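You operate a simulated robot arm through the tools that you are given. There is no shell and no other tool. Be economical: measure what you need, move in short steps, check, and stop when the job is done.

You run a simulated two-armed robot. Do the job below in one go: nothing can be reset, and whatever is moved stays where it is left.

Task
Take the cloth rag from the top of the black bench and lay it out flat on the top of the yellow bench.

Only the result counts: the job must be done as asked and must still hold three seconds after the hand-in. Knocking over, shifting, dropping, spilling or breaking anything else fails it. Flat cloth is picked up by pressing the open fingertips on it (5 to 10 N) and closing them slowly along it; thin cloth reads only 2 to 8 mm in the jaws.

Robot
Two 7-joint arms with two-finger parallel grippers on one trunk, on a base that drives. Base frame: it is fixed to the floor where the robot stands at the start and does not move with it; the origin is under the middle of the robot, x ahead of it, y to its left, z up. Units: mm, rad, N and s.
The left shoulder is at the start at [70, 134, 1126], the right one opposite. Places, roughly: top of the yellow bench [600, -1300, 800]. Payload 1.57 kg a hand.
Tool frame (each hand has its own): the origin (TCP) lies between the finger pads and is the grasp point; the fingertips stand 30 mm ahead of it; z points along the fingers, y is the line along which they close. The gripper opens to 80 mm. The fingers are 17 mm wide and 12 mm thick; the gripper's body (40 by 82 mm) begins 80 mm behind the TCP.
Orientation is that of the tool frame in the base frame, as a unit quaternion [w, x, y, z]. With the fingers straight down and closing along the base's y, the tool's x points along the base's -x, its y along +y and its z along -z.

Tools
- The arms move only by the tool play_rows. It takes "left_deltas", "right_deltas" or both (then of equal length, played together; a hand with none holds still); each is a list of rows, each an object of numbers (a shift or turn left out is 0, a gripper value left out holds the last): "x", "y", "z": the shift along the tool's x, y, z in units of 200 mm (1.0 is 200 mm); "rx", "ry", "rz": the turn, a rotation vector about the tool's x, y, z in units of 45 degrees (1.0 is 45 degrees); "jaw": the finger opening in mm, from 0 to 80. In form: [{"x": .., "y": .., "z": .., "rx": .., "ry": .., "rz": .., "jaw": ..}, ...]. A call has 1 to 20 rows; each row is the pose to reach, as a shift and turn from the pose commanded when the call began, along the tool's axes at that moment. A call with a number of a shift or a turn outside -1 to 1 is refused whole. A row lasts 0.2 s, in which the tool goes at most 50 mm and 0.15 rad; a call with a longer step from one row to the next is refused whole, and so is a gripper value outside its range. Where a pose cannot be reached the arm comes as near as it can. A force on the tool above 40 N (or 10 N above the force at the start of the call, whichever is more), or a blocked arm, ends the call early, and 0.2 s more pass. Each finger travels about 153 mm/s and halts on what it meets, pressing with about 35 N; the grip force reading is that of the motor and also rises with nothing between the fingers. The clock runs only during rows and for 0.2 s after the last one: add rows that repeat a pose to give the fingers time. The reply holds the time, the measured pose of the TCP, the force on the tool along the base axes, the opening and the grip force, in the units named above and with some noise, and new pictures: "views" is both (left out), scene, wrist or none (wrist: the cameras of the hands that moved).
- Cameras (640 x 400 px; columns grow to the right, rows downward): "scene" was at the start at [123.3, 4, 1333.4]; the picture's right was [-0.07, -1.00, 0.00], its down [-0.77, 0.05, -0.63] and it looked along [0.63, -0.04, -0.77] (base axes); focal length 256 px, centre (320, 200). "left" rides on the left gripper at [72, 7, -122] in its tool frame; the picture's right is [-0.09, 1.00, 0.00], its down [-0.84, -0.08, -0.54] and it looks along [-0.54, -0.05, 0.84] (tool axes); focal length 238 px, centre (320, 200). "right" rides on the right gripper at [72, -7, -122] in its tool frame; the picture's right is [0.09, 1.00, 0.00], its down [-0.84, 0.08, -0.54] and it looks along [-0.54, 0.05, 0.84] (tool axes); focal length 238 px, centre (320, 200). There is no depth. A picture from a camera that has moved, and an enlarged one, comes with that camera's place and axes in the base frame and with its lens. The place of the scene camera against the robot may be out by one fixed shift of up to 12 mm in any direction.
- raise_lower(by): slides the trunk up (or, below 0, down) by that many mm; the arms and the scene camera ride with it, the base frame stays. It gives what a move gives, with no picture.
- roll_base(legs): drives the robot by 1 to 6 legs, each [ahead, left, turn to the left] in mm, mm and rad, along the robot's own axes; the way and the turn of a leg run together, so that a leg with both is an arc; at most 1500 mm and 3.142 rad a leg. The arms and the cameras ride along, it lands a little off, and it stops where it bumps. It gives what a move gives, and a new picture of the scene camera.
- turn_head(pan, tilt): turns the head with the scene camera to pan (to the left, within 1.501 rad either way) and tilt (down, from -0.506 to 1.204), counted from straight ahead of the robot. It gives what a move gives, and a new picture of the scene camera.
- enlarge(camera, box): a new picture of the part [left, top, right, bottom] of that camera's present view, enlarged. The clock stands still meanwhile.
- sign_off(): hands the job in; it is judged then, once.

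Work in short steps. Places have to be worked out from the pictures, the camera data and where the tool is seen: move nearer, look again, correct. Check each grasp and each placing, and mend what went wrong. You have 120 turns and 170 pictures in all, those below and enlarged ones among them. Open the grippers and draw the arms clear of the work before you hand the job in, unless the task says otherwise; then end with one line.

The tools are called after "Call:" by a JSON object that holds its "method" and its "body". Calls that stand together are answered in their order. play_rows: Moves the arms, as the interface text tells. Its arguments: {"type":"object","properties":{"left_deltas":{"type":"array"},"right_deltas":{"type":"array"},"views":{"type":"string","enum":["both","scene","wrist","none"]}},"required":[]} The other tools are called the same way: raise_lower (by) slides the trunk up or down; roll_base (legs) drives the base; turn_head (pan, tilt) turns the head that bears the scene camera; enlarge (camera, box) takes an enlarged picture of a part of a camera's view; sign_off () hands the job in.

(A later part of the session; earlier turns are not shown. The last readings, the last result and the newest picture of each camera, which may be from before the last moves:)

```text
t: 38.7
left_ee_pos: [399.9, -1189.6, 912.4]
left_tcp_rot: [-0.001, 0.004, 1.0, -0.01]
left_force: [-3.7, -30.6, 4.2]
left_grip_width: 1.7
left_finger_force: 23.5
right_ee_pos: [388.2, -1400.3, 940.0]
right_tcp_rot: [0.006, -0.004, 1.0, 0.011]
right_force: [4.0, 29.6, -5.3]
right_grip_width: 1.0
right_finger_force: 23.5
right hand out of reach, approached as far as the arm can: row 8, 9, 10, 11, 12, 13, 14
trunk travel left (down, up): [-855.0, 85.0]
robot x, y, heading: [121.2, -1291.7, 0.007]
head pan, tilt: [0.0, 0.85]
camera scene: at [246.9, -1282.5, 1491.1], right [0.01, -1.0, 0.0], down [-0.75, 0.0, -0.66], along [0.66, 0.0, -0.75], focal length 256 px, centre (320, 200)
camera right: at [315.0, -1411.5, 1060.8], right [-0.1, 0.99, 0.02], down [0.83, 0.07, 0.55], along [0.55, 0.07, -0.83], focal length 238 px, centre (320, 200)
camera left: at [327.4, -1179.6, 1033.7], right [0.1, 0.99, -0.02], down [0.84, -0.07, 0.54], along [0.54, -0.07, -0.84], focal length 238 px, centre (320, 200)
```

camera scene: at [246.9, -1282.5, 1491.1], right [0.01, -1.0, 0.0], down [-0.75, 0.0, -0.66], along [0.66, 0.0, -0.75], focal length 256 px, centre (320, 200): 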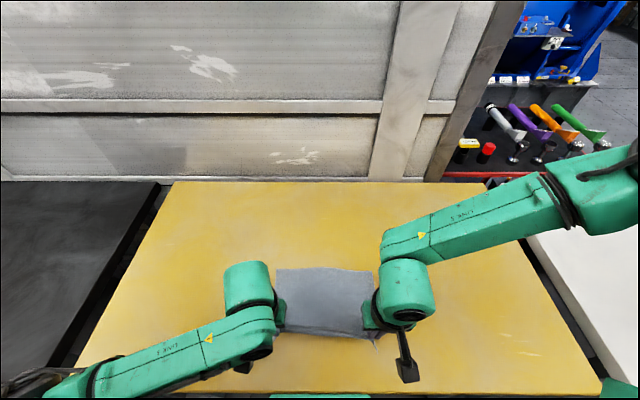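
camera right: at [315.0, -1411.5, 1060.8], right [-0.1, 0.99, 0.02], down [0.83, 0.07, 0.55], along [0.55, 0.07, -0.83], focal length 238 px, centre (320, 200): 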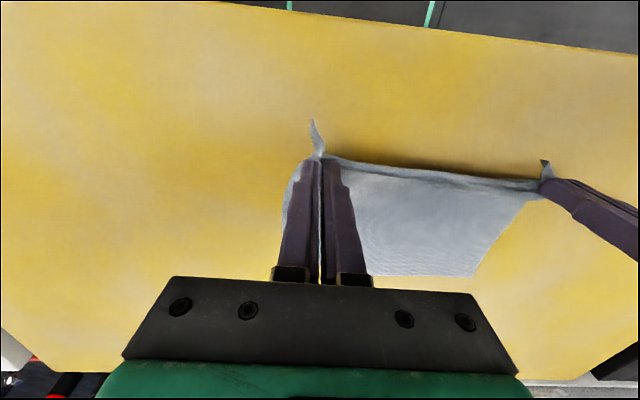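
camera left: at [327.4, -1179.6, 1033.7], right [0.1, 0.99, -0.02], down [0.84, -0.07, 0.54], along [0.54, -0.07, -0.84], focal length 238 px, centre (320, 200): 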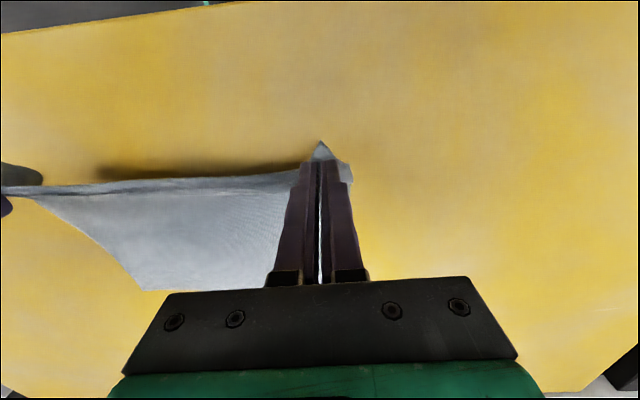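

Most of the cloth is flat. The right arm hit a limit at 940 mm and pulled the edge taut (30 N), so I bring the hands a bit together and forward to slacken it.

Call:
{"method": "play_rows", "body": {"left_deltas": [{"y": -0.02}, {"x": -0.03, "y": -0.03}, {"x": -0.05, "y": -0.03}, {"x": -0.05, "y": -0.03}], "right_deltas": [{"y": 0.04}, {"x": -0.05, "y": 0.08, "z": -0.02}, {"x": -0.1, "y": 0.1, "z": 0}, {"x": -0.1, "y": 0.1, "z": 0}], "views": "none"}}

```text
t: 39.7
left_ee_pos: [411.2, -1193.5, 911.0]
left_tcp_rot: [0.0, 0.003, 1.0, -0.006]
left_force: [-0.5, -9.4, 1.3]
left_grip_width: 1.7
left_finger_force: 23.5
right_ee_pos: [406.2, -1393.7, 950.2]
right_tcp_rot: [0.006, -0.002, 1.0, 0.007]
right_force: [0.6, 8.9, -2.1]
right_grip_width: 1.4
right_finger_force: 23.1
right hand out of reach, approached as far as the arm can: row 1, 2, 3, 4
trunk travel left (down, up): [-855.0, 85.0]
robot x, y, heading: [121.0, -1293.3, 0.004]
head pan, tilt: [0.0, 0.85]
```

The right arm can't go lower in this posture. I level the left hand with it (~950) and then let the trunk carry both down.

Call:
{"method": "play_rows", "body": {"left_deltas": [{"z": -0.06}, {"z": -0.12, "y": -0.02}, {"z": -0.19, "y": -0.03}, {"z": -0.19, "y": -0.03}], "right_deltas": [{"z": -0.06}, {"z": -0.12}, {"z": -0.2}, {"z": -0.2}], "views": "scene"}}

```text
t: 40.7
left_ee_pos: [411.6, -1198.2, 949.5]
left_tcp_rot: [-0.001, 0.003, 1.0, -0.007]
left_force: [-1.9, -5.6, 1.3]
left_grip_width: 1.7
left_finger_force: 23.5
right_ee_pos: [405.5, -1395.1, 989.4]
right_tcp_rot: [0.005, -0.003, 1.0, 0.007]
right_force: [0.3, 4.5, -0.3]
right_grip_width: 1.8
right_finger_force: 23.8
trunk travel left (down, up): [-855.0, 85.0]
robot x, y, heading: [120.1, -1289.0, 0.009]
head pan, tilt: [0.0, 0.85]
camera scene: at [246.9, -1282.5, 1491.1], right [0.01, -1.0, 0.0], down [-0.75, 0.0, -0.66], along [0.66, 0.0, -0.75], focal length 256 px, centre (320, 200)
```

scene: 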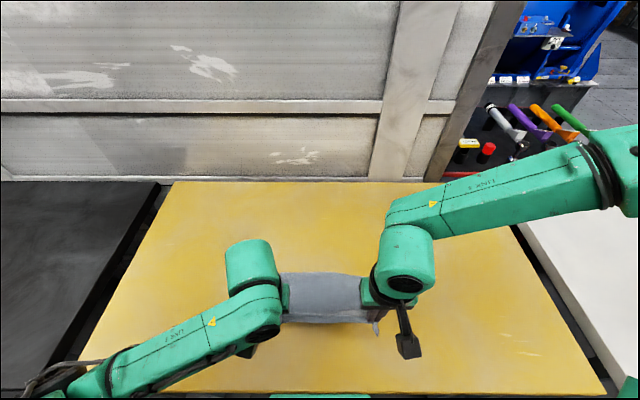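

The right command had clamped, so it rose to 989. I bring it back to 952 and a little inward.

Call:
{"method": "play_rows", "body": {"right_deltas": [{"y": 0.02, "z": 0.06}, {"y": 0.03, "z": 0.12}, {"y": 0.04, "z": 0.185}, {"y": 0.04, "z": 0.185}], "views": "none"}}

Call:
{"method": "raise_lower", "body": {"by": -50}}

Call:
{"method": "enlarge", "body": {"camera": "right", "box": [0, 0, 640, 400]}}

Call:
{"method": "enlarge", "body": {"camera": "left", "box": [0, 0, 640, 400]}}

```text
t: 41.7
left_ee_pos: [411.4, -1197.7, 948.6]
left_tcp_rot: [-0.002, 0.004, 1.0, -0.006]
left_force: [0.8, -1.0, 0.9]
left_grip_width: 1.5
left_finger_force: 23.3
right_ee_pos: [407.6, -1389.4, 953.5]
right_tcp_rot: [0.005, -0.003, 1.0, 0.009]
right_force: [0.4, 1.3, 1.3]
right_grip_width: 1.4
right_finger_force: 24.1
right hand out of reach, approached as far as the arm can: row 3, 4
trunk travel left (down, up): [-855.0, 85.0]
robot x, y, heading: [119.3, -1293.9, 0.007]
head pan, tilt: [0.0, 0.85]
```

```text
t: 42.6
left_ee_pos: [411.0, -1198.5, 899.9]
left_tcp_rot: [0.0, 0.004, 1.0, -0.007]
left_force: [0.3, -1.9, -0.6]
left_grip_width: 1.7
left_finger_force: 23.7
right_ee_pos: [407.6, -1389.4, 903.7]
right_tcp_rot: [0.006, -0.003, 1.0, 0.007]
right_force: [-0.2, 1.4, -0.4]
right_grip_width: 1.4
right_finger_force: 23.2
trunk travel left (down, up): [-805.0, 135.0]
robot x, y, heading: [124.1, -1293.1, 0.007]
head pan, tilt: [0.0, 0.85]
```

```text
1.00 times, centred on (320, 200) of right
camera zoom: at [334.2, -1398.5, 1025.6], right [-0.1, 0.99, 0.01], down [0.83, 0.07, 0.55], along [0.55, 0.07, -0.83], focal length 238 px, centre (320, 200)
```

zoom: 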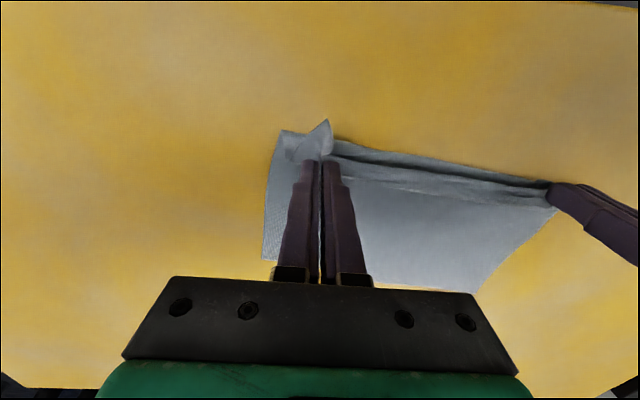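

```text
1.00 times, centred on (320, 200) of left
camera zoom: at [339.6, -1189.3, 1021.5], right [0.1, 0.99, -0.01], down [0.84, -0.08, 0.54], along [0.54, -0.07, -0.84], focal length 238 px, centre (320, 200)
```

zoom: 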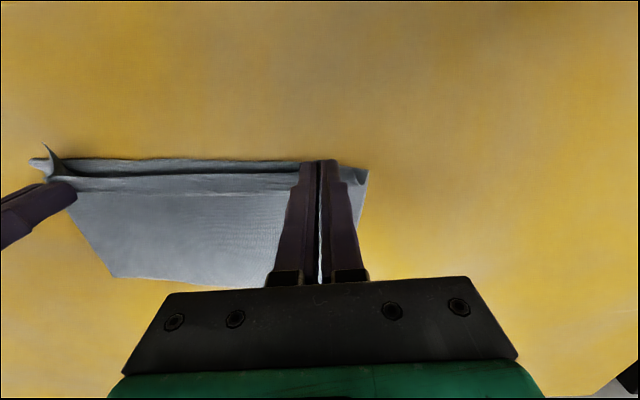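

The tips are about 18 mm above the top with a small slack roll under the near edge. I drive the base back 45 mm to pull it out without changing the arm posture.

Call:
{"method": "roll_base", "body": {"legs": [[-45, 0, 0]]}}

Call:
{"method": "raise_lower", "body": {"by": -12}}

Call:
{"method": "enlarge", "body": {"camera": "right", "box": [0, 0, 640, 400]}}

Call:
{"method": "enlarge", "body": {"camera": "left", "box": [0, 0, 640, 400]}}

```text
t: 43.5
left_ee_pos: [370.6, -1198.6, 898.1]
left_tcp_rot: [-0.003, 0.005, 1.0, -0.007]
left_force: [-0.5, -1.7, 0.3]
left_grip_width: 1.9
left_finger_force: 23.8
right_ee_pos: [367.4, -1389.9, 902.2]
right_tcp_rot: [0.004, -0.003, 1.0, 0.008]
right_force: [1.2, 1.3, 0.2]
right_grip_width: 1.3
right_finger_force: 23.4
trunk travel left (down, up): [-805.0, 135.0]
robot x, y, heading: [78.4, -1290.5, 0.001]
head pan, tilt: [0.0, 0.85]
camera scene: at [208.3, -1283.1, 1440.4], right [0.0, -1.0, 0.0], down [-0.75, 0.0, -0.66], along [0.66, 0.0, -0.75], focal length 256 px, centre (320, 200)
```

scene: 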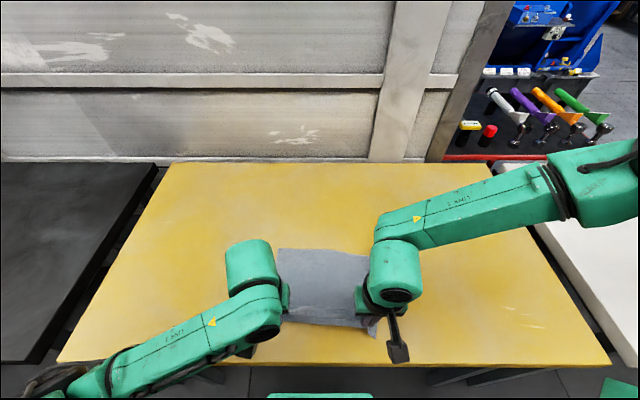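

```text
t: 44.1
left_ee_pos: [367.5, -1199.1, 888.3]
left_tcp_rot: [-0.002, 0.003, 1.0, -0.007]
left_force: [-0.6, -2.3, 1.3]
left_grip_width: 1.6
left_finger_force: 23.4
right_ee_pos: [363.8, -1388.6, 892.1]
right_tcp_rot: [0.006, -0.002, 1.0, 0.008]
right_force: [0.1, 1.4, -0.2]
right_grip_width: 1.4
right_finger_force: 23.1
trunk travel left (down, up): [-793.0, 147.0]
robot x, y, heading: [79.7, -1292.7, 0.004]
head pan, tilt: [0.0, 0.85]
```

```text
1.00 times, centred on (320, 200) of right
camera zoom: at [290.4, -1399.1, 1013.3], right [-0.1, 1.0, 0.01], down [0.83, 0.07, 0.55], along [0.55, 0.07, -0.83], focal length 238 px, centre (320, 200)
```

zoom: 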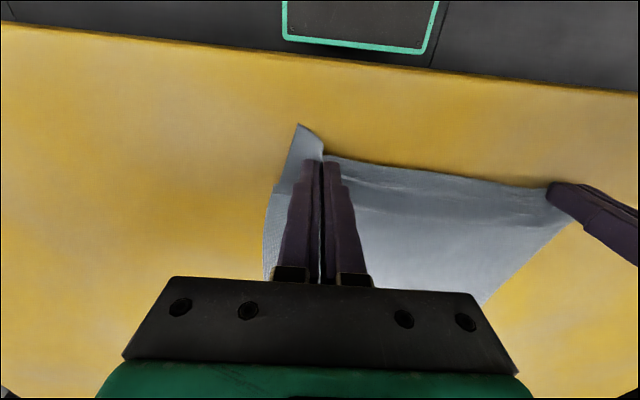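

```text
1.00 times, centred on (320, 200) of left
camera zoom: at [296.0, -1190.0, 1009.3], right [0.1, 0.99, -0.01], down [0.84, -0.08, 0.54], along [0.54, -0.07, -0.84], focal length 238 px, centre (320, 200)
```

zoom: 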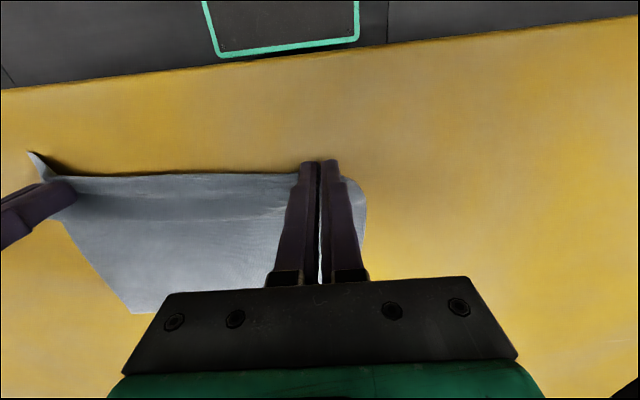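

The cloth is nearly flat. I lower a few mm more to reach light contact before opening the fingers, so that opening spreads the folds again.

Call:
{"method": "raise_lower", "body": {"by": -6}}

Call:
{"method": "play_rows", "body": {"left_deltas": [{"x": 0.02}, {"x": 0.04}, {"x": 0.04}], "right_deltas": [{"x": 0.02, "z": 0.01}, {"x": 0.04, "z": 0.02}, {"x": 0.04, "z": 0.02}], "views": "none"}}

```text
t: 44.7
left_ee_pos: [366.0, -1199.1, 881.8]
left_tcp_rot: [0.0, 0.005, 1.0, -0.007]
left_force: [0.6, -1.2, 5.5]
left_grip_width: 1.7
left_finger_force: 23.5
right_ee_pos: [362.1, -1390.8, 886.8]
right_tcp_rot: [0.006, -0.002, 1.0, 0.008]
right_force: [0.8, 1.4, 0.1]
right_grip_width: 1.1
right_finger_force: 23.3
trunk travel left (down, up): [-787.0, 153.0]
robot x, y, heading: [75.2, -1294.4, 0.007]
head pan, tilt: [0.0, 0.85]
```

```text
t: 45.5
left_ee_pos: [358.4, -1199.4, 883.3]
left_tcp_rot: [0.001, 0.005, 1.0, -0.007]
left_force: [2.6, -1.4, 14.9]
left_grip_width: 1.6
left_finger_force: 23.1
right_ee_pos: [353.9, -1390.9, 884.7]
right_tcp_rot: [0.006, -0.002, 1.0, 0.009]
right_force: [1.0, 3.9, 2.1]
right_grip_width: 1.4
right_finger_force: 23.2
trunk travel left (down, up): [-787.0, 153.0]
robot x, y, heading: [78.3, -1289.8, 0.009]
head pan, tilt: [0.0, 0.85]
```

Left presses with 15 N and right with 2 N. I balance them and open slowly to spread the folds.

Call:
{"method": "play_rows", "body": {"left_deltas": [{"z": -0.003}, {"z": -0.003, "jaw": 3}, {"z": -0.003, "jaw": 6}, {"z": -0.003, "jaw": 9}, {"z": -0.003, "jaw": 12}, {"z": -0.003, "jaw": 15}, {"z": -0.003, "jaw": 18}, {"z": -0.003, "jaw": 21}, {"z": -0.003, "jaw": 24}, {"z": -0.003, "jaw": 24}], "right_deltas": [{"z": 0.008}, {"z": 0.01, "jaw": 3}, {"z": 0.012, "jaw": 6}, {"z": 0.012, "jaw": 9}, {"z": 0.012, "jaw": 12}, {"z": 0.012, "jaw": 15}, {"z": 0.012, "jaw": 18}, {"z": 0.012, "jaw": 21}, {"z": 0.012, "jaw": 24}, {"z": 0.012, "jaw": 26}], "views": "wrist"}}

```text
t: 47.7
left_ee_pos: [357.2, -1199.4, 881.8]
left_tcp_rot: [-0.001, 0.004, 1.0, -0.007]
left_force: [-0.8, 2.1, 8.6]
left_grip_width: 22.6
left_finger_force: 0.1
right_ee_pos: [353.2, -1392.9, 883.4]
right_tcp_rot: [0.006, -0.003, 1.0, 0.008]
right_force: [0.9, 0.1, -0.4]
right_grip_width: 26.0
right_finger_force: 0.0
right hand out of reach, approached as far as the arm can: row 1, 2, 3, 4, 5, 6, 7, 8, 9, 10
trunk travel left (down, up): [-787.0, 153.0]
robot x, y, heading: [75.8, -1290.1, 0.008]
head pan, tilt: [0.0, 0.85]
camera right: at [280.2, -1402.0, 1004.0], right [-0.1, 1.0, 0.02], down [0.83, 0.07, 0.55], along [0.55, 0.07, -0.83], focal length 238 px, centre (320, 200)
camera left: at [286.0, -1190.1, 1003.7], right [0.1, 0.99, -0.01], down [0.84, -0.08, 0.54], along [0.54, -0.07, -0.84], focal length 238 px, centre (320, 200)
```

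right: 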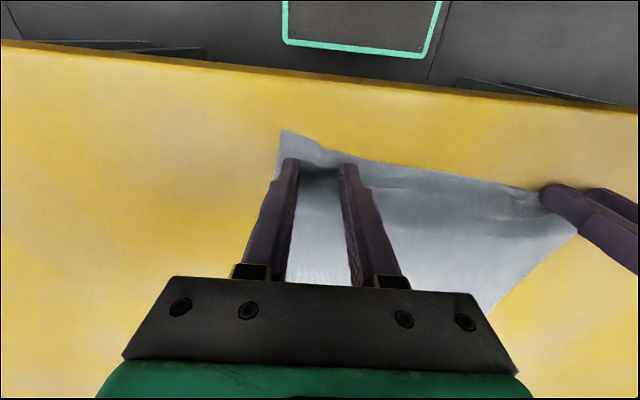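
left: 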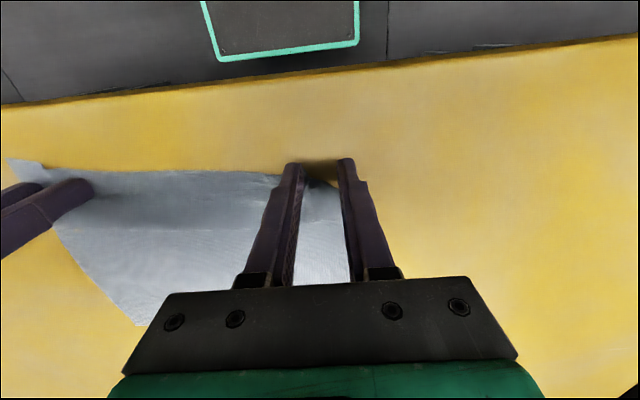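

Released. I lift both hands straight up 60 mm and look at how the cloth lies.

Call:
{"method": "play_rows", "body": {"left_deltas": [{"z": -0.05, "jaw": 24}, {"z": -0.15}, {"z": -0.3}, {"z": -0.45}, {"z": -0.45}], "right_deltas": [{"z": -0.05, "jaw": 26}, {"z": -0.15}, {"z": -0.3}, {"z": -0.45}, {"z": -0.45}]}}

```text
t: 48.9
left_ee_pos: [366.2, -1203.6, 914.7]
left_tcp_rot: [-0.002, 0.004, 1.0, -0.007]
left_force: [-0.2, 0.4, 0.1]
left_grip_width: 23.9
left_finger_force: 0.1
left hand out of reach, approached as far as the arm can: row 2, 3, 4, 5
right_ee_pos: [354.4, -1392.9, 972.9]
right_tcp_rot: [0.006, -0.003, 1.0, 0.008]
right_force: [-0.3, -0.2, 0.1]
right_grip_width: 26.2
right_finger_force: 0.1
trunk travel left (down, up): [-787.0, 153.0]
robot x, y, heading: [78.6, -1295.1, 0.006]
head pan, tilt: [0.0, 0.85]
camera scene: at [202.5, -1283.1, 1423.0], right [0.0, -1.0, 0.0], down [-0.75, 0.0, -0.66], along [0.66, 0.0, -0.75], focal length 256 px, centre (320, 200)
camera right: at [281.4, -1402.8, 1094.2], right [-0.1, 1.0, 0.01], down [0.83, 0.07, 0.55], along [0.55, 0.07, -0.83], focal length 238 px, centre (320, 200)
camera left: at [295.0, -1194.6, 1037.7], right [0.1, 0.99, -0.01], down [0.84, -0.08, 0.54], along [0.54, -0.07, -0.84], focal length 238 px, centre (320, 200)
```

scene: 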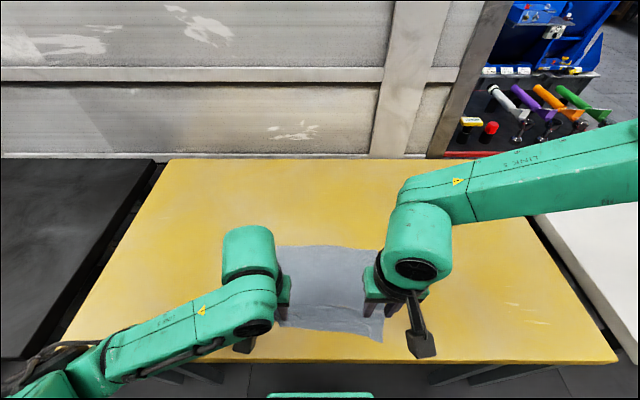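
right: 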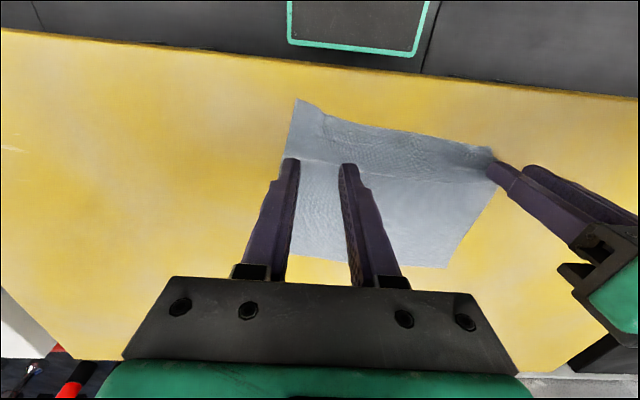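
left: 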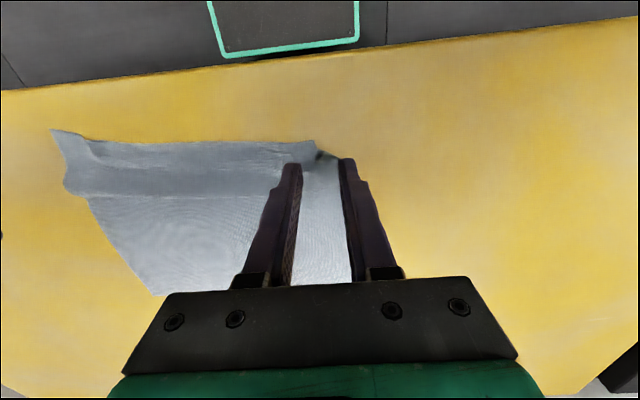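

The cloth is down with some ripple. I raise the trunk and back the base away to view it clearly.

Call:
{"method": "raise_lower", "body": {"by": 150}}

Call:
{"method": "roll_base", "body": {"legs": [[-200, 0, 0]]}}

Call:
{"method": "enlarge", "body": {"camera": "scene", "box": [200, 130, 440, 280]}}

```text
t: 50.6
left_ee_pos: [365.9, -1204.0, 1067.1]
left_tcp_rot: [-0.001, 0.004, 1.0, -0.007]
left_force: [-0.5, 0.1, -0.9]
left_grip_width: 24.0
left_finger_force: 0.0
right_ee_pos: [354.0, -1393.1, 1123.9]
right_tcp_rot: [0.006, -0.002, 1.0, 0.007]
right_force: [-0.1, -0.6, 0.3]
right_grip_width: 26.0
right_finger_force: 0.0
trunk travel left (down, up): [-937.0, 3.0]
robot x, y, heading: [73.6, -1290.9, 0.007]
head pan, tilt: [0.0, 0.85]
```

```text
t: 52.2
left_ee_pos: [173.2, -1203.4, 1064.7]
left_tcp_rot: [-0.004, 0.004, 1.0, -0.007]
left_force: [0.7, 0.0, 0.3]
left_grip_width: 24.0
left_finger_force: 0.0
right_ee_pos: [160.7, -1394.0, 1122.0]
right_tcp_rot: [0.004, -0.003, 1.0, 0.007]
right_force: [0.1, 0.3, -1.2]
right_grip_width: 26.3
right_finger_force: 0.1
trunk travel left (down, up): [-937.0, 3.0]
robot x, y, heading: [-118.1, -1294.5, 0.006]
head pan, tilt: [0.0, 0.85]
camera scene: at [9.8, -1284.0, 1572.6], right [0.01, -1.0, 0.0], down [-0.75, 0.0, -0.66], along [0.66, 0.0, -0.75], focal length 256 px, centre (320, 200)
```

scene: 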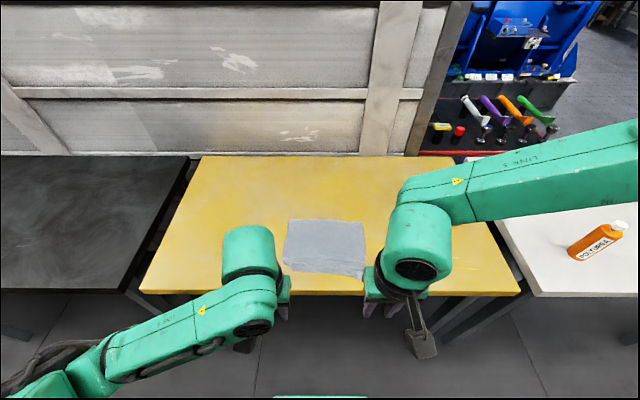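

```text
2.67 times, centred on (320, 205) of scene
camera zoom: at [9.8, -1284.0, 1572.6], right [0.01, -1.0, 0.0], down [-0.75, 0.0, -0.66], along [0.66, 0.0, -0.75], focal length 682 px, centre (320, 187)
```

zoom: 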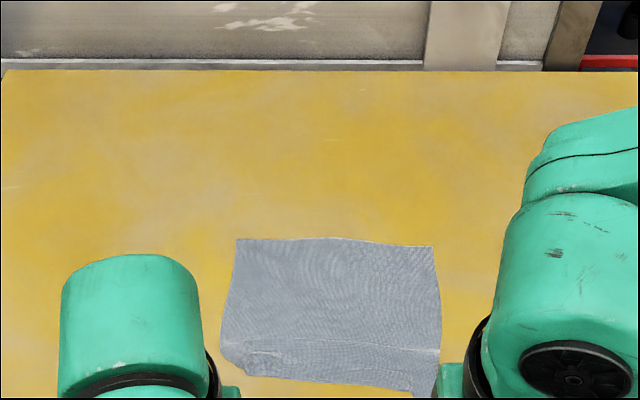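

The cloth's near part seems about 15–40 mm short, so ripples or folded corners remain there. I move the left hand aside and bring the right wrist camera over the near edge to inspect.

Call:
{"method": "play_rows", "body": {"left_deltas": [{"y": 0.2}, {"y": 0.4}, {"y": 0.6}, {"y": 0.7}, {"y": 0.7}, {"y": 0.7}, {"y": 0.7}], "right_deltas": [{"x": -0.1, "z": 0.05}, {"x": -0.2, "y": 0.1, "z": 0.1}, {"x": -0.35, "y": 0.2, "z": 0.15}, {"x": -0.45, "y": 0.3, "z": 0.2}, {"x": -0.55, "y": 0.4, "z": 0.25}, {"x": -0.55, "y": 0.45, "z": 0.25}, {"x": -0.55, "y": 0.45, "z": 0.25}]}}

```text
t: 53.8
left_ee_pos: [183.3, -1062.2, 1054.9]
left_tcp_rot: [-0.001, 0.003, 1.0, -0.007]
left_force: [-0.4, -0.3, -0.5]
left_grip_width: 24.1
left_finger_force: 0.1
left hand out of reach, approached as far as the arm can: row 1, 2, 3, 4, 5, 6, 7
right_ee_pos: [246.2, -1361.1, 1101.8]
right_tcp_rot: [0.006, -0.003, 1.0, 0.007]
right_force: [-0.4, 0.2, 0.1]
right_grip_width: 25.9
right_finger_force: 0.0
right hand out of reach, approached as far as the arm can: row 4, 5, 6, 7
trunk travel left (down, up): [-937.0, 3.0]
robot x, y, heading: [-122.2, -1293.7, 0.009]
head pan, tilt: [0.0, 0.85]
camera scene: at [3.9, -1284.1, 1573.2], right [0.01, -1.0, 0.0], down [-0.75, 0.0, -0.66], along [0.66, 0.0, -0.75], focal length 256 px, centre (320, 200)
camera right: at [172.7, -1371.0, 1222.7], right [-0.1, 1.0, 0.02], down [0.83, 0.07, 0.55], along [0.55, 0.07, -0.83], focal length 238 px, centre (320, 200)
camera left: at [111.9, -1053.3, 1177.6], right [0.1, 0.99, -0.01], down [0.84, -0.08, 0.54], along [0.54, -0.06, -0.84], focal length 238 px, centre (320, 200)
```

scene: 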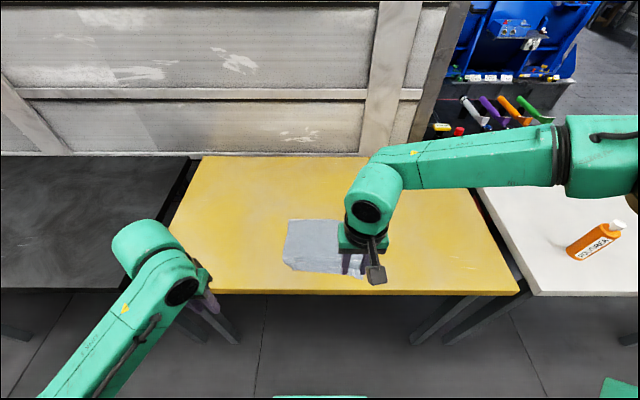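
right: 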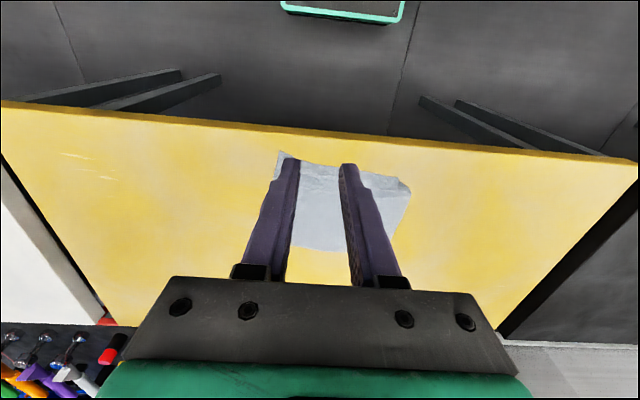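
left: 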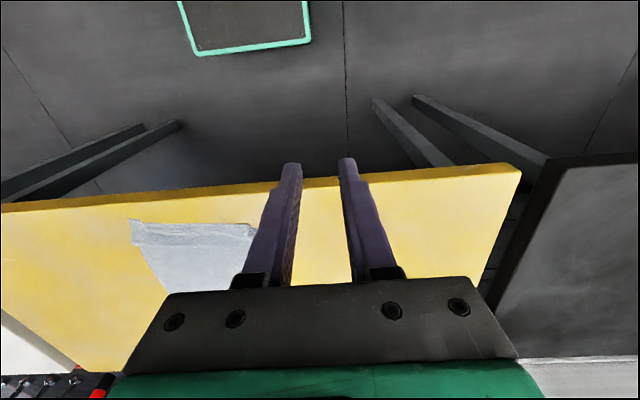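

I take enlarged views of the near part.

Call:
{"method": "enlarge", "body": {"camera": "left", "box": [110, 190, 286, 300]}}

Call:
{"method": "enlarge", "body": {"camera": "scene", "box": [264, 205, 392, 285]}}

Call:
{"method": "enlarge", "body": {"camera": "right", "box": [260, 145, 420, 245]}}

```text
3.64 times, centred on (198, 245) of left
camera zoom: at [111.9, -1053.3, 1177.6], right [0.1, 0.99, -0.01], down [0.84, -0.08, 0.54], along [0.54, -0.06, -0.84], focal length 867 px, centre (764, 36)
```

zoom: 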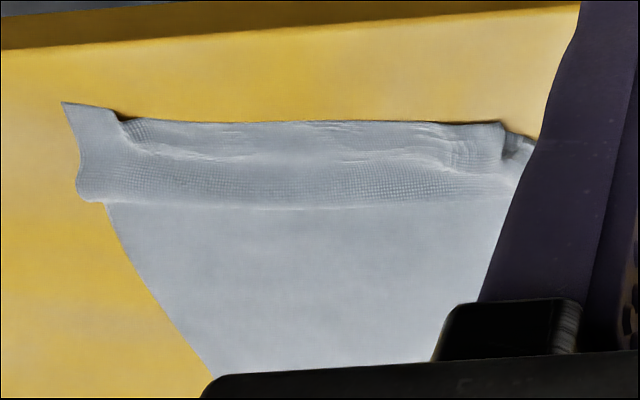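

```text
5.00 times, centred on (328, 245) of scene
camera zoom: at [3.9, -1284.1, 1573.2], right [0.01, -1.0, 0.0], down [-0.75, 0.0, -0.66], along [0.66, 0.0, -0.75], focal length 1278 px, centre (280, -25)
```

zoom: 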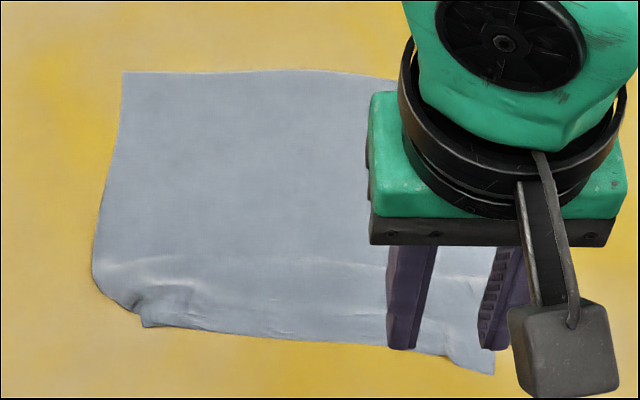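

```text
4.00 times, centred on (340, 195) of right
camera zoom: at [172.7, -1371.0, 1222.7], right [-0.1, 1.0, 0.02], down [0.83, 0.07, 0.55], along [0.55, 0.07, -0.83], focal length 953 px, centre (240, 220)
```

zoom: 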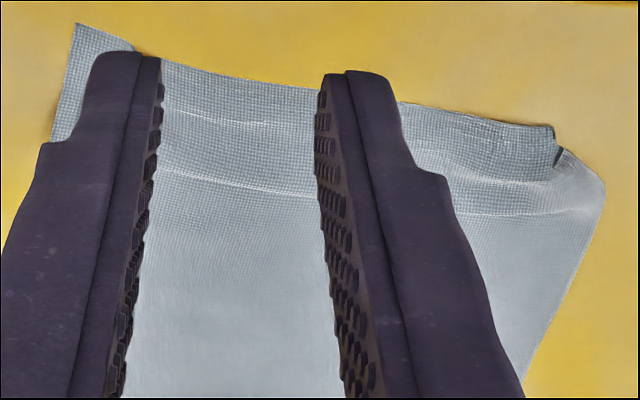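

A ridge remains about 45 mm from the near edge, pleats are left at the grip spots, and the near-left corner is tucked under. I'll unfold that corner by re-gripping it, then smooth with pressed fingertips. First I raise the hands relative to the trunk to regain the good working posture.

Call:
{"method": "play_rows", "body": {"left_deltas": [{"x": -0.1, "z": -0.15}, {"x": -0.2, "z": -0.3}, {"x": -0.3, "z": -0.45}, {"x": -0.4, "z": -0.6}, {"x": -0.5, "z": -0.7}, {"x": -0.5, "z": -0.7}], "right_deltas": [{"z": -0.1, "y": -0.1}, {"z": -0.2, "y": -0.2}, {"x": -0.05, "z": -0.3, "y": -0.3}, {"x": -0.1, "z": -0.4, "y": -0.35}, {"x": -0.15, "z": -0.45, "y": -0.35}, {"x": -0.15, "z": -0.45, "y": -0.35}], "views": "none"}}

```text
t: 55.2
left_ee_pos: [281.9, -1061.8, 1195.5]
left_tcp_rot: [-0.002, 0.003, 1.0, -0.006]
left_force: [-0.1, -1.2, -0.4]
left_grip_width: 24.1
left_finger_force: 0.2
right_ee_pos: [275.3, -1430.2, 1190.1]
right_tcp_rot: [0.006, -0.003, 1.0, 0.008]
right_force: [-0.3, 0.5, 0.5]
right_grip_width: 25.9
right_finger_force: 0.1
trunk travel left (down, up): [-937.0, 3.0]
robot x, y, heading: [-121.9, -1294.1, 0.009]
head pan, tilt: [0.0, 0.85]
```

Reached. Now I drive ahead 80 mm and lower the trunk by 235, which leaves the tips at about 925.

Call:
{"method": "roll_base", "body": {"legs": [[80, 0, -0.009]]}}

Call:
{"method": "raise_lower", "body": {"by": -235}}

Call:
{"method": "enlarge", "body": {"camera": "scene", "box": [220, 180, 420, 305]}}

Call:
{"method": "enlarge", "body": {"camera": "left", "box": [0, 0, 640, 400]}}

```text
t: 56.3
left_ee_pos: [355.9, -1066.9, 1198.3]
left_tcp_rot: [0.002, 0.009, 1.0, -0.006]
left_force: [-1.2, 0.6, 0.5]
left_grip_width: 24.0
left_finger_force: 0.1
right_ee_pos: [346.1, -1434.5, 1193.7]
right_tcp_rot: [0.01, 0.001, 1.0, 0.008]
right_force: [-1.4, -0.1, -0.1]
right_grip_width: 26.1
right_finger_force: 0.1
trunk travel left (down, up): [-937.0, 3.0]
robot x, y, heading: [-40.4, -1294.4, 0.001]
head pan, tilt: [0.0, 0.85]
camera scene: at [73.1, -1285.0, 1574.1], right [0.0, -1.0, 0.0], down [-0.75, 0.0, -0.67], along [0.67, 0.0, -0.75], focal length 256 px, centre (320, 200)
```

scene: 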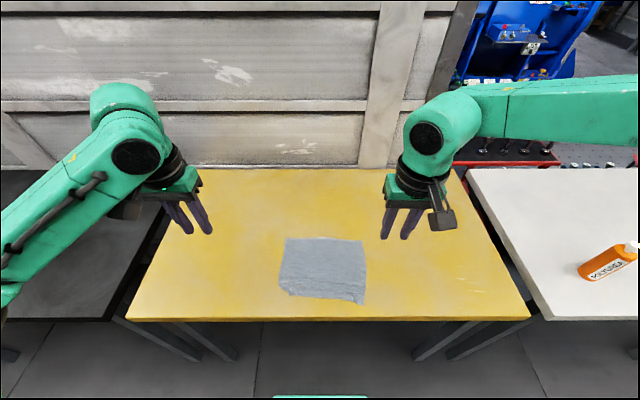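

```text
t: 58.8
left_ee_pos: [363.7, -1066.1, 960.5]
left_tcp_rot: [-0.001, 0.009, 1.0, -0.007]
left_force: [0.0, 0.1, -0.7]
left_grip_width: 23.8
left_finger_force: 0.1
right_ee_pos: [354.0, -1434.2, 954.6]
right_tcp_rot: [0.006, 0.001, 1.0, 0.008]
right_force: [0.5, 0.1, -0.2]
right_grip_width: 26.0
right_finger_force: 0.0
trunk travel left (down, up): [-702.0, 238.0]
robot x, y, heading: [-44.7, -1293.2, -0.005]
head pan, tilt: [0.0, 0.85]
```

```text
3.20 times, centred on (320, 242) of scene
camera zoom: at [84.4, -1285.2, 1338.1], right [0.0, -1.0, 0.0], down [-0.75, 0.0, -0.66], along [0.66, 0.0, -0.75], focal length 818 px, centre (320, 64)
```

zoom: 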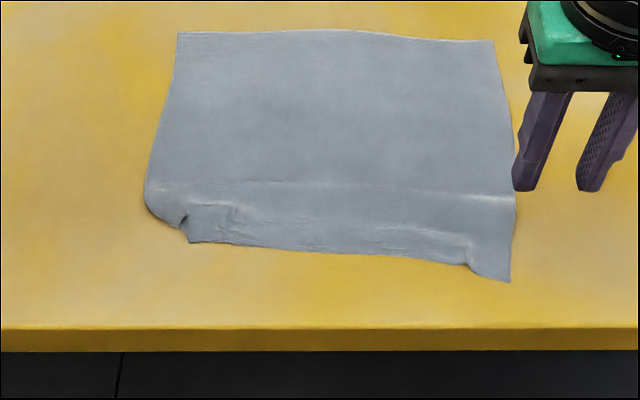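

```text
1.00 times, centred on (320, 200) of left
camera zoom: at [292.6, -1056.7, 1082.2], right [0.11, 0.99, -0.01], down [0.84, -0.08, 0.54], along [0.54, -0.07, -0.84], focal length 238 px, centre (320, 200)
```

zoom: 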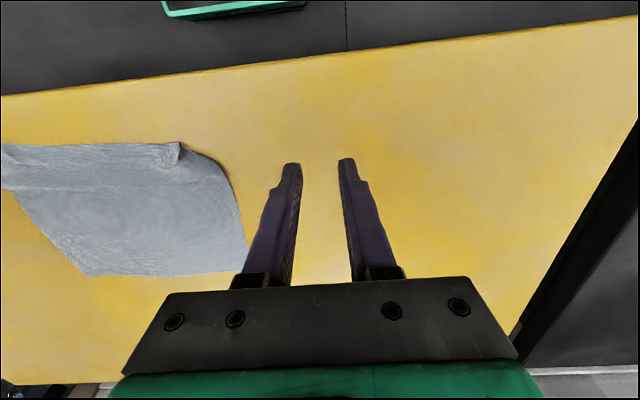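

The view is clear: the near-left corner is folded under along (355,−1209) to (383,−1178), and a pleat sits there. I'll grip just inboard at about (365,−1237), lift so the corner drops free, then lay it outward. First I move the left hand there.

Call:
{"method": "play_rows", "body": {"left_deltas": [{"y": -0.2}, {"y": -0.4}, {"x": -0.01, "y": -0.6, "z": 0.05}, {"x": -0.015, "y": -0.75, "z": 0.15}, {"x": -0.02, "y": -0.855, "z": 0.28}, {"x": -0.02, "y": -0.855, "z": 0.3}], "views": "wrist"}}

```text
t: 60.1
left_ee_pos: [364.5, -1237.1, 900.5]
left_tcp_rot: [-0.002, 0.008, 1.0, -0.006]
left_force: [0.6, 0.2, 0.7]
left_grip_width: 24.1
left_finger_force: 0.0
right_ee_pos: [353.5, -1432.3, 956.0]
right_tcp_rot: [0.006, 0.002, 1.0, 0.007]
right_force: [-1.1, -0.4, 1.1]
right_grip_width: 26.1
right_finger_force: 0.0
trunk travel left (down, up): [-702.0, 238.0]
robot x, y, heading: [-39.7, -1292.3, 0.0]
head pan, tilt: [0.0, 0.85]
camera left: at [293.7, -1227.4, 1022.5], right [0.11, 0.99, -0.01], down [0.84, -0.08, 0.54], along [0.54, -0.07, -0.84], focal length 238 px, centre (320, 200)
```

left: 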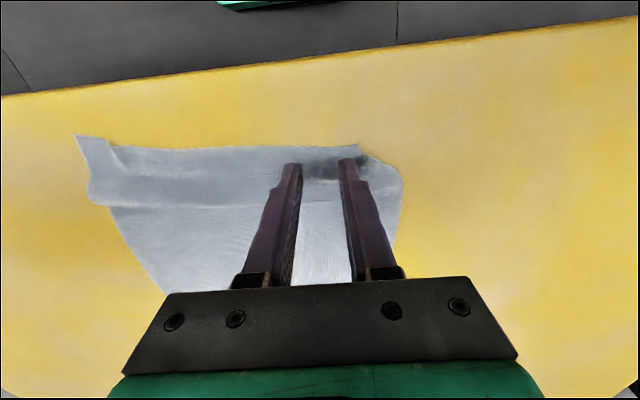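

The left hand is well placed. I descend to light contact.

Call:
{"method": "play_rows", "body": {"left_deltas": [{"x": 0.01, "z": 0.05}, {"x": 0.01, "z": 0.085}, {"x": 0.01, "z": 0.092}, {"x": 0.01, "z": 0.092}], "views": "none"}}

```text
t: 61.1
left_ee_pos: [362.8, -1237.5, 882.5]
left_tcp_rot: [-0.002, 0.009, 1.0, -0.007]
left_force: [-0.6, -0.5, 0.0]
left_grip_width: 24.0
left_finger_force: 0.1
right_ee_pos: [354.9, -1433.4, 955.6]
right_tcp_rot: [0.006, 0.002, 1.0, 0.008]
right_force: [-0.7, -0.4, 0.3]
right_grip_width: 26.0
right_finger_force: 0.0
trunk travel left (down, up): [-702.0, 238.0]
robot x, y, heading: [-42.3, -1292.5, -0.004]
head pan, tilt: [0.0, 0.85]
```

No force yet, so I go 1.5 mm further.

Call:
{"method": "play_rows", "body": {"left_deltas": [{"z": 0.007}, {"z": 0.007}], "views": "none"}}

```text
t: 61.8
left_ee_pos: [363.9, -1237.6, 882.6]
left_tcp_rot: [-0.002, 0.009, 1.0, -0.007]
left_force: [0.6, -0.2, 3.0]
left_grip_width: 24.1
left_finger_force: 0.0
right_ee_pos: [353.5, -1433.0, 955.7]
right_tcp_rot: [0.006, 0.002, 1.0, 0.007]
right_force: [-0.4, -0.1, -0.6]
right_grip_width: 26.3
right_finger_force: 0.2
trunk travel left (down, up): [-702.0, 238.0]
robot x, y, heading: [-42.1, -1293.5, -0.001]
head pan, tilt: [0.0, 0.85]
```

Contact reads 3 N. I add 0.7 mm and close slowly, then lift 70 mm.

Call:
{"method": "play_rows", "body": {"left_deltas": [{"z": 0.0035}, {"z": 0.0035, "jaw": 22}, {"z": 0.0035, "jaw": 20}, {"z": 0.0035, "jaw": 18}, {"z": 0.0035, "jaw": 16}, {"z": 0.0035, "jaw": 14}, {"z": 0.0035, "jaw": 12}, {"z": 0.0035, "jaw": 10}, {"z": 0.0035, "jaw": 8}, {"z": 0.0035, "jaw": 6}, {"z": 0.0035, "jaw": 4}, {"z": 0.0035, "jaw": 2}, {"z": 0.0035, "jaw": 0}, {"z": 0.0035, "jaw": 0}, {"z": -0.07}, {"z": -0.14}, {"z": -0.22}, {"z": -0.3}, {"z": -0.35}, {"z": -0.35}]}}

```text
t: 66.0
left_ee_pos: [363.8, -1236.0, 952.2]
left_tcp_rot: [-0.002, 0.009, 1.0, -0.006]
left_force: [-0.3, -0.6, 0.8]
left_grip_width: 0.3
left_finger_force: 20.6
right_ee_pos: [352.0, -1434.2, 954.8]
right_tcp_rot: [0.006, 0.002, 1.0, 0.008]
right_force: [0.2, 0.1, 0.0]
right_grip_width: 26.2
right_finger_force: 0.0
trunk travel left (down, up): [-702.0, 238.0]
robot x, y, heading: [-38.8, -1296.3, -0.001]
head pan, tilt: [0.0, 0.85]
camera scene: at [84.6, -1285.1, 1338.1], right [0.0, -1.0, 0.0], down [-0.75, 0.0, -0.66], along [0.66, 0.0, -0.75], focal length 256 px, centre (320, 200)
camera left: at [291.8, -1227.6, 1074.2], right [0.11, 0.99, -0.01], down [0.84, -0.08, 0.54], along [0.54, -0.07, -0.84], focal length 238 px, centre (320, 200)
```

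scene: 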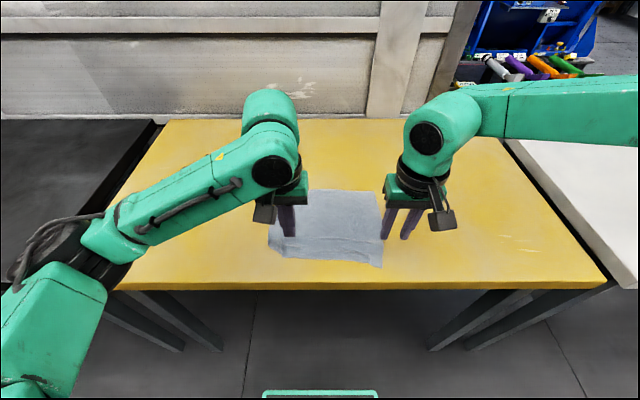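
left: 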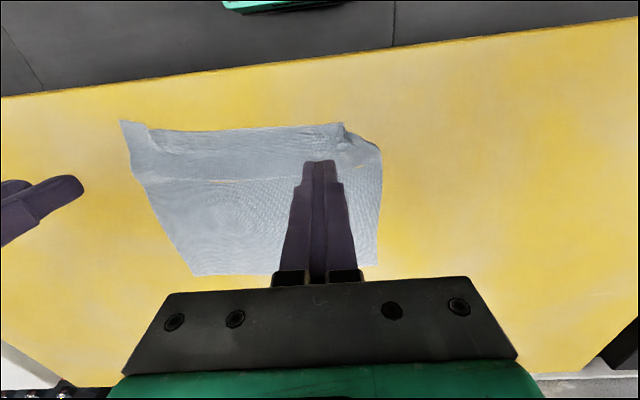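

It slipped. I retry nearer the edge, with a wider opening and firmer pressing.

Call:
{"method": "play_rows", "body": {"left_deltas": [{"x": 0.02, "z": 0.1, "jaw": 30}, {"x": 0.03, "z": 0.2}, {"x": 0.03, "z": 0.3}, {"x": 0.03, "z": 0.34}, {"x": 0.03, "z": 0.352}, {"x": 0.03, "z": 0.356}, {"x": 0.03, "z": 0.356}], "views": "none"}}

```text
t: 67.5
left_ee_pos: [356.8, -1238.6, 882.9]
left_tcp_rot: [-0.001, 0.008, 1.0, -0.007]
left_force: [1.9, 0.0, 6.8]
left_grip_width: 30.1
left_finger_force: 0.1
right_ee_pos: [353.6, -1434.5, 954.6]
right_tcp_rot: [0.005, 0.001, 1.0, 0.008]
right_force: [-0.3, 0.1, 0.5]
right_grip_width: 25.8
right_finger_force: 0.0
trunk travel left (down, up): [-702.0, 238.0]
robot x, y, heading: [-39.4, -1296.0, -0.004]
head pan, tilt: [0.0, 0.85]
```

Call:
{"method": "play_rows", "body": {"left_deltas": [{"z": 0.003}, {"z": 0.003, "jaw": 28}, {"z": 0.003, "jaw": 26}, {"z": 0.003, "jaw": 24}, {"z": 0.003, "jaw": 22}, {"z": 0.003, "jaw": 20}, {"z": 0.003, "jaw": 18}, {"z": 0.003, "jaw": 16}, {"z": 0.003, "jaw": 14}, {"z": 0.003, "jaw": 12}, {"z": 0.003, "jaw": 10}, {"z": 0.003, "jaw": 8}, {"z": 0.003, "jaw": 6}, {"z": 0.003, "jaw": 4}, {"z": 0.003, "jaw": 3}, {"z": 0.003, "jaw": 2}, {"z": 0.003, "jaw": 1}, {"z": 0.003, "jaw": 0}, {"z": 0.003, "jaw": 0}, {"z": 0.003, "jaw": 0}], "views": "wrist"}}

```text
t: 71.8
left_ee_pos: [355.6, -1237.7, 882.0]
left_tcp_rot: [-0.001, 0.008, 1.0, -0.008]
left_force: [-0.4, 1.2, 13.5]
left_grip_width: 2.3
left_finger_force: 23.4
right_ee_pos: [352.7, -1433.3, 955.7]
right_tcp_rot: [0.007, 0.002, 1.0, 0.008]
right_force: [0.6, -0.8, 0.3]
right_grip_width: 26.3
right_finger_force: 0.1
trunk travel left (down, up): [-702.0, 238.0]
robot x, y, heading: [-39.3, -1292.3, -0.009]
head pan, tilt: [0.0, 0.85]
camera left: at [283.7, -1228.3, 1003.8], right [0.11, 0.99, -0.01], down [0.84, -0.08, 0.54], along [0.54, -0.07, -0.84], focal length 238 px, centre (320, 200)
```

left: 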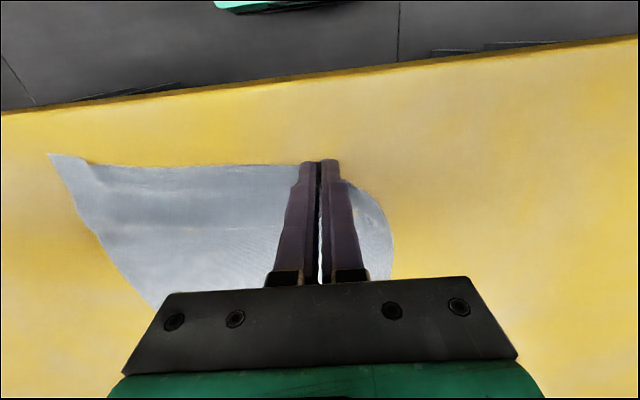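

The jaws read 2.3 and cloth is held. I lift 80 mm and view the hanging corner.

Call:
{"method": "play_rows", "body": {"left_deltas": [{"z": -0.08}, {"z": -0.16}, {"z": -0.24}, {"z": -0.32}, {"z": -0.4}, {"z": -0.4}]}}

Call:
{"method": "enlarge", "body": {"camera": "scene", "box": [220, 160, 420, 285]}}

```text
t: 73.2
left_ee_pos: [359.4, -1236.8, 962.9]
left_tcp_rot: [-0.002, 0.008, 1.0, -0.006]
left_force: [0.9, -0.1, 0.1]
left_grip_width: 1.6
left_finger_force: 23.3
right_ee_pos: [354.0, -1433.4, 954.6]
right_tcp_rot: [0.007, 0.002, 1.0, 0.008]
right_force: [0.2, 0.2, 0.0]
right_grip_width: 26.2
right_finger_force: 0.1
trunk travel left (down, up): [-702.0, 238.0]
robot x, y, heading: [-39.1, -1293.5, -0.002]
head pan, tilt: [0.0, 0.85]
camera scene: at [84.6, -1285.1, 1338.1], right [0.0, -1.0, 0.0], down [-0.75, 0.0, -0.66], along [0.66, 0.0, -0.75], focal length 256 px, centre (320, 200)
camera left: at [288.2, -1228.6, 1084.0], right [0.11, 0.99, -0.01], down [0.84, -0.08, 0.54], along [0.54, -0.07, -0.84], focal length 238 px, centre (320, 200)
```

scene: 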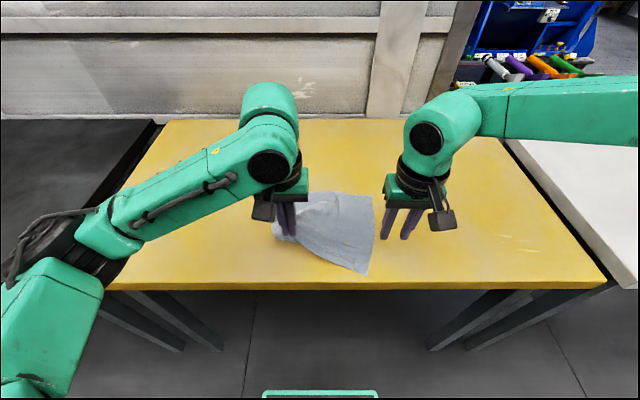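
left: 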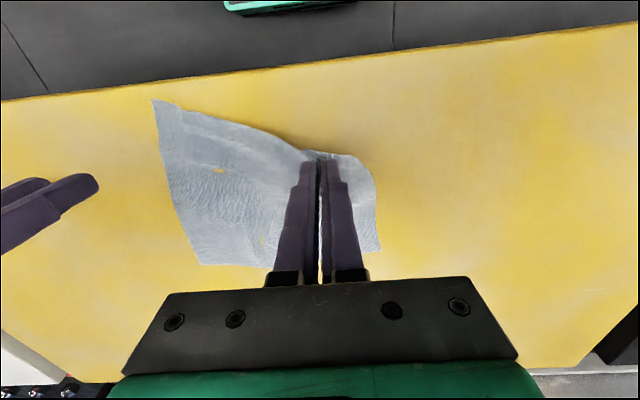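

```text
3.20 times, centred on (320, 222) of scene
camera zoom: at [84.6, -1285.1, 1338.1], right [0.0, -1.0, 0.0], down [-0.75, 0.0, -0.66], along [0.66, 0.0, -0.75], focal length 818 px, centre (320, 128)
```

zoom: 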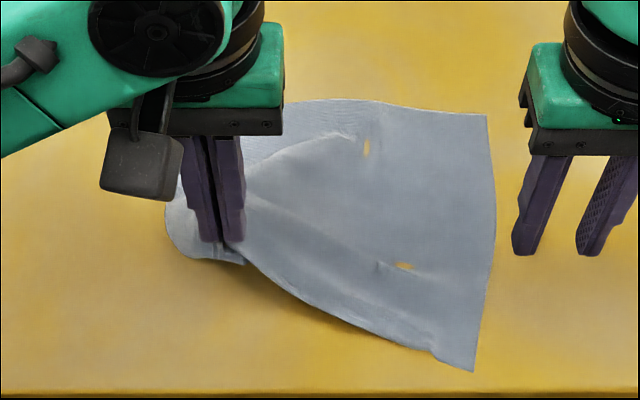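

The corner isn't free yet. I lift another 90 mm so that it hangs loose.

Call:
{"method": "play_rows", "body": {"left_deltas": [{"z": -0.1, "y": 0.03}, {"z": -0.2, "y": 0.06}, {"z": -0.3, "y": 0.1}, {"z": -0.4, "y": 0.13}, {"z": -0.45, "y": 0.15}, {"z": -0.45, "y": 0.15}, {"z": -0.45, "y": 0.15}]}}

Call:
{"method": "enlarge", "body": {"camera": "scene", "box": [220, 160, 420, 285]}}

```text
t: 74.8
left_ee_pos: [357.8, -1208.0, 1051.9]
left_tcp_rot: [-0.003, 0.008, 1.0, -0.006]
left_force: [0.1, -0.1, -0.6]
left_grip_width: 1.5
left_finger_force: 23.8
right_ee_pos: [353.3, -1433.6, 955.0]
right_tcp_rot: [0.006, 0.002, 1.0, 0.007]
right_force: [-0.2, 0.2, -0.3]
right_grip_width: 26.0
right_finger_force: 0.0
trunk travel left (down, up): [-702.0, 238.0]
robot x, y, heading: [-41.0, -1292.2, -0.003]
head pan, tilt: [0.0, 0.85]
camera scene: at [84.4, -1285.3, 1338.1], right [0.0, -1.0, 0.0], down [-0.75, 0.0, -0.66], along [0.66, 0.0, -0.75], focal length 256 px, centre (320, 200)
camera left: at [286.7, -1197.6, 1173.0], right [0.11, 0.99, -0.01], down [0.84, -0.08, 0.54], along [0.54, -0.07, -0.84], focal length 238 px, centre (320, 200)
```

scene: 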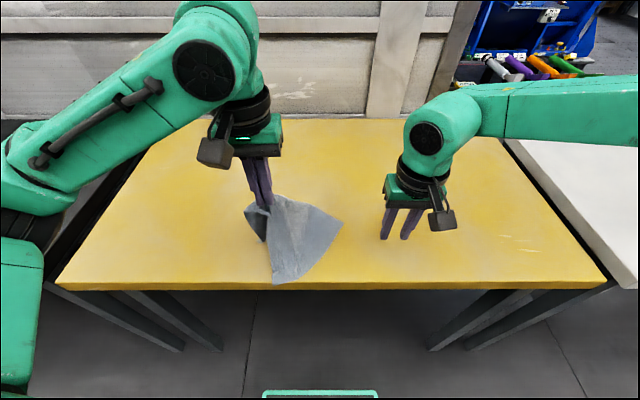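
left: 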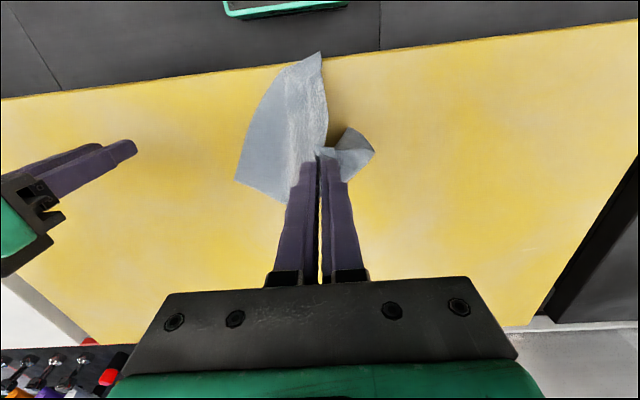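

```text
3.20 times, centred on (320, 222) of scene
camera zoom: at [84.4, -1285.3, 1338.1], right [0.0, -1.0, 0.0], down [-0.75, 0.0, -0.66], along [0.66, 0.0, -0.75], focal length 818 px, centre (320, 128)
```

zoom: 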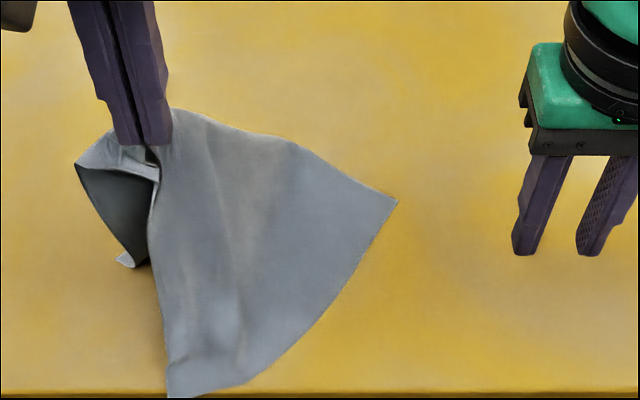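

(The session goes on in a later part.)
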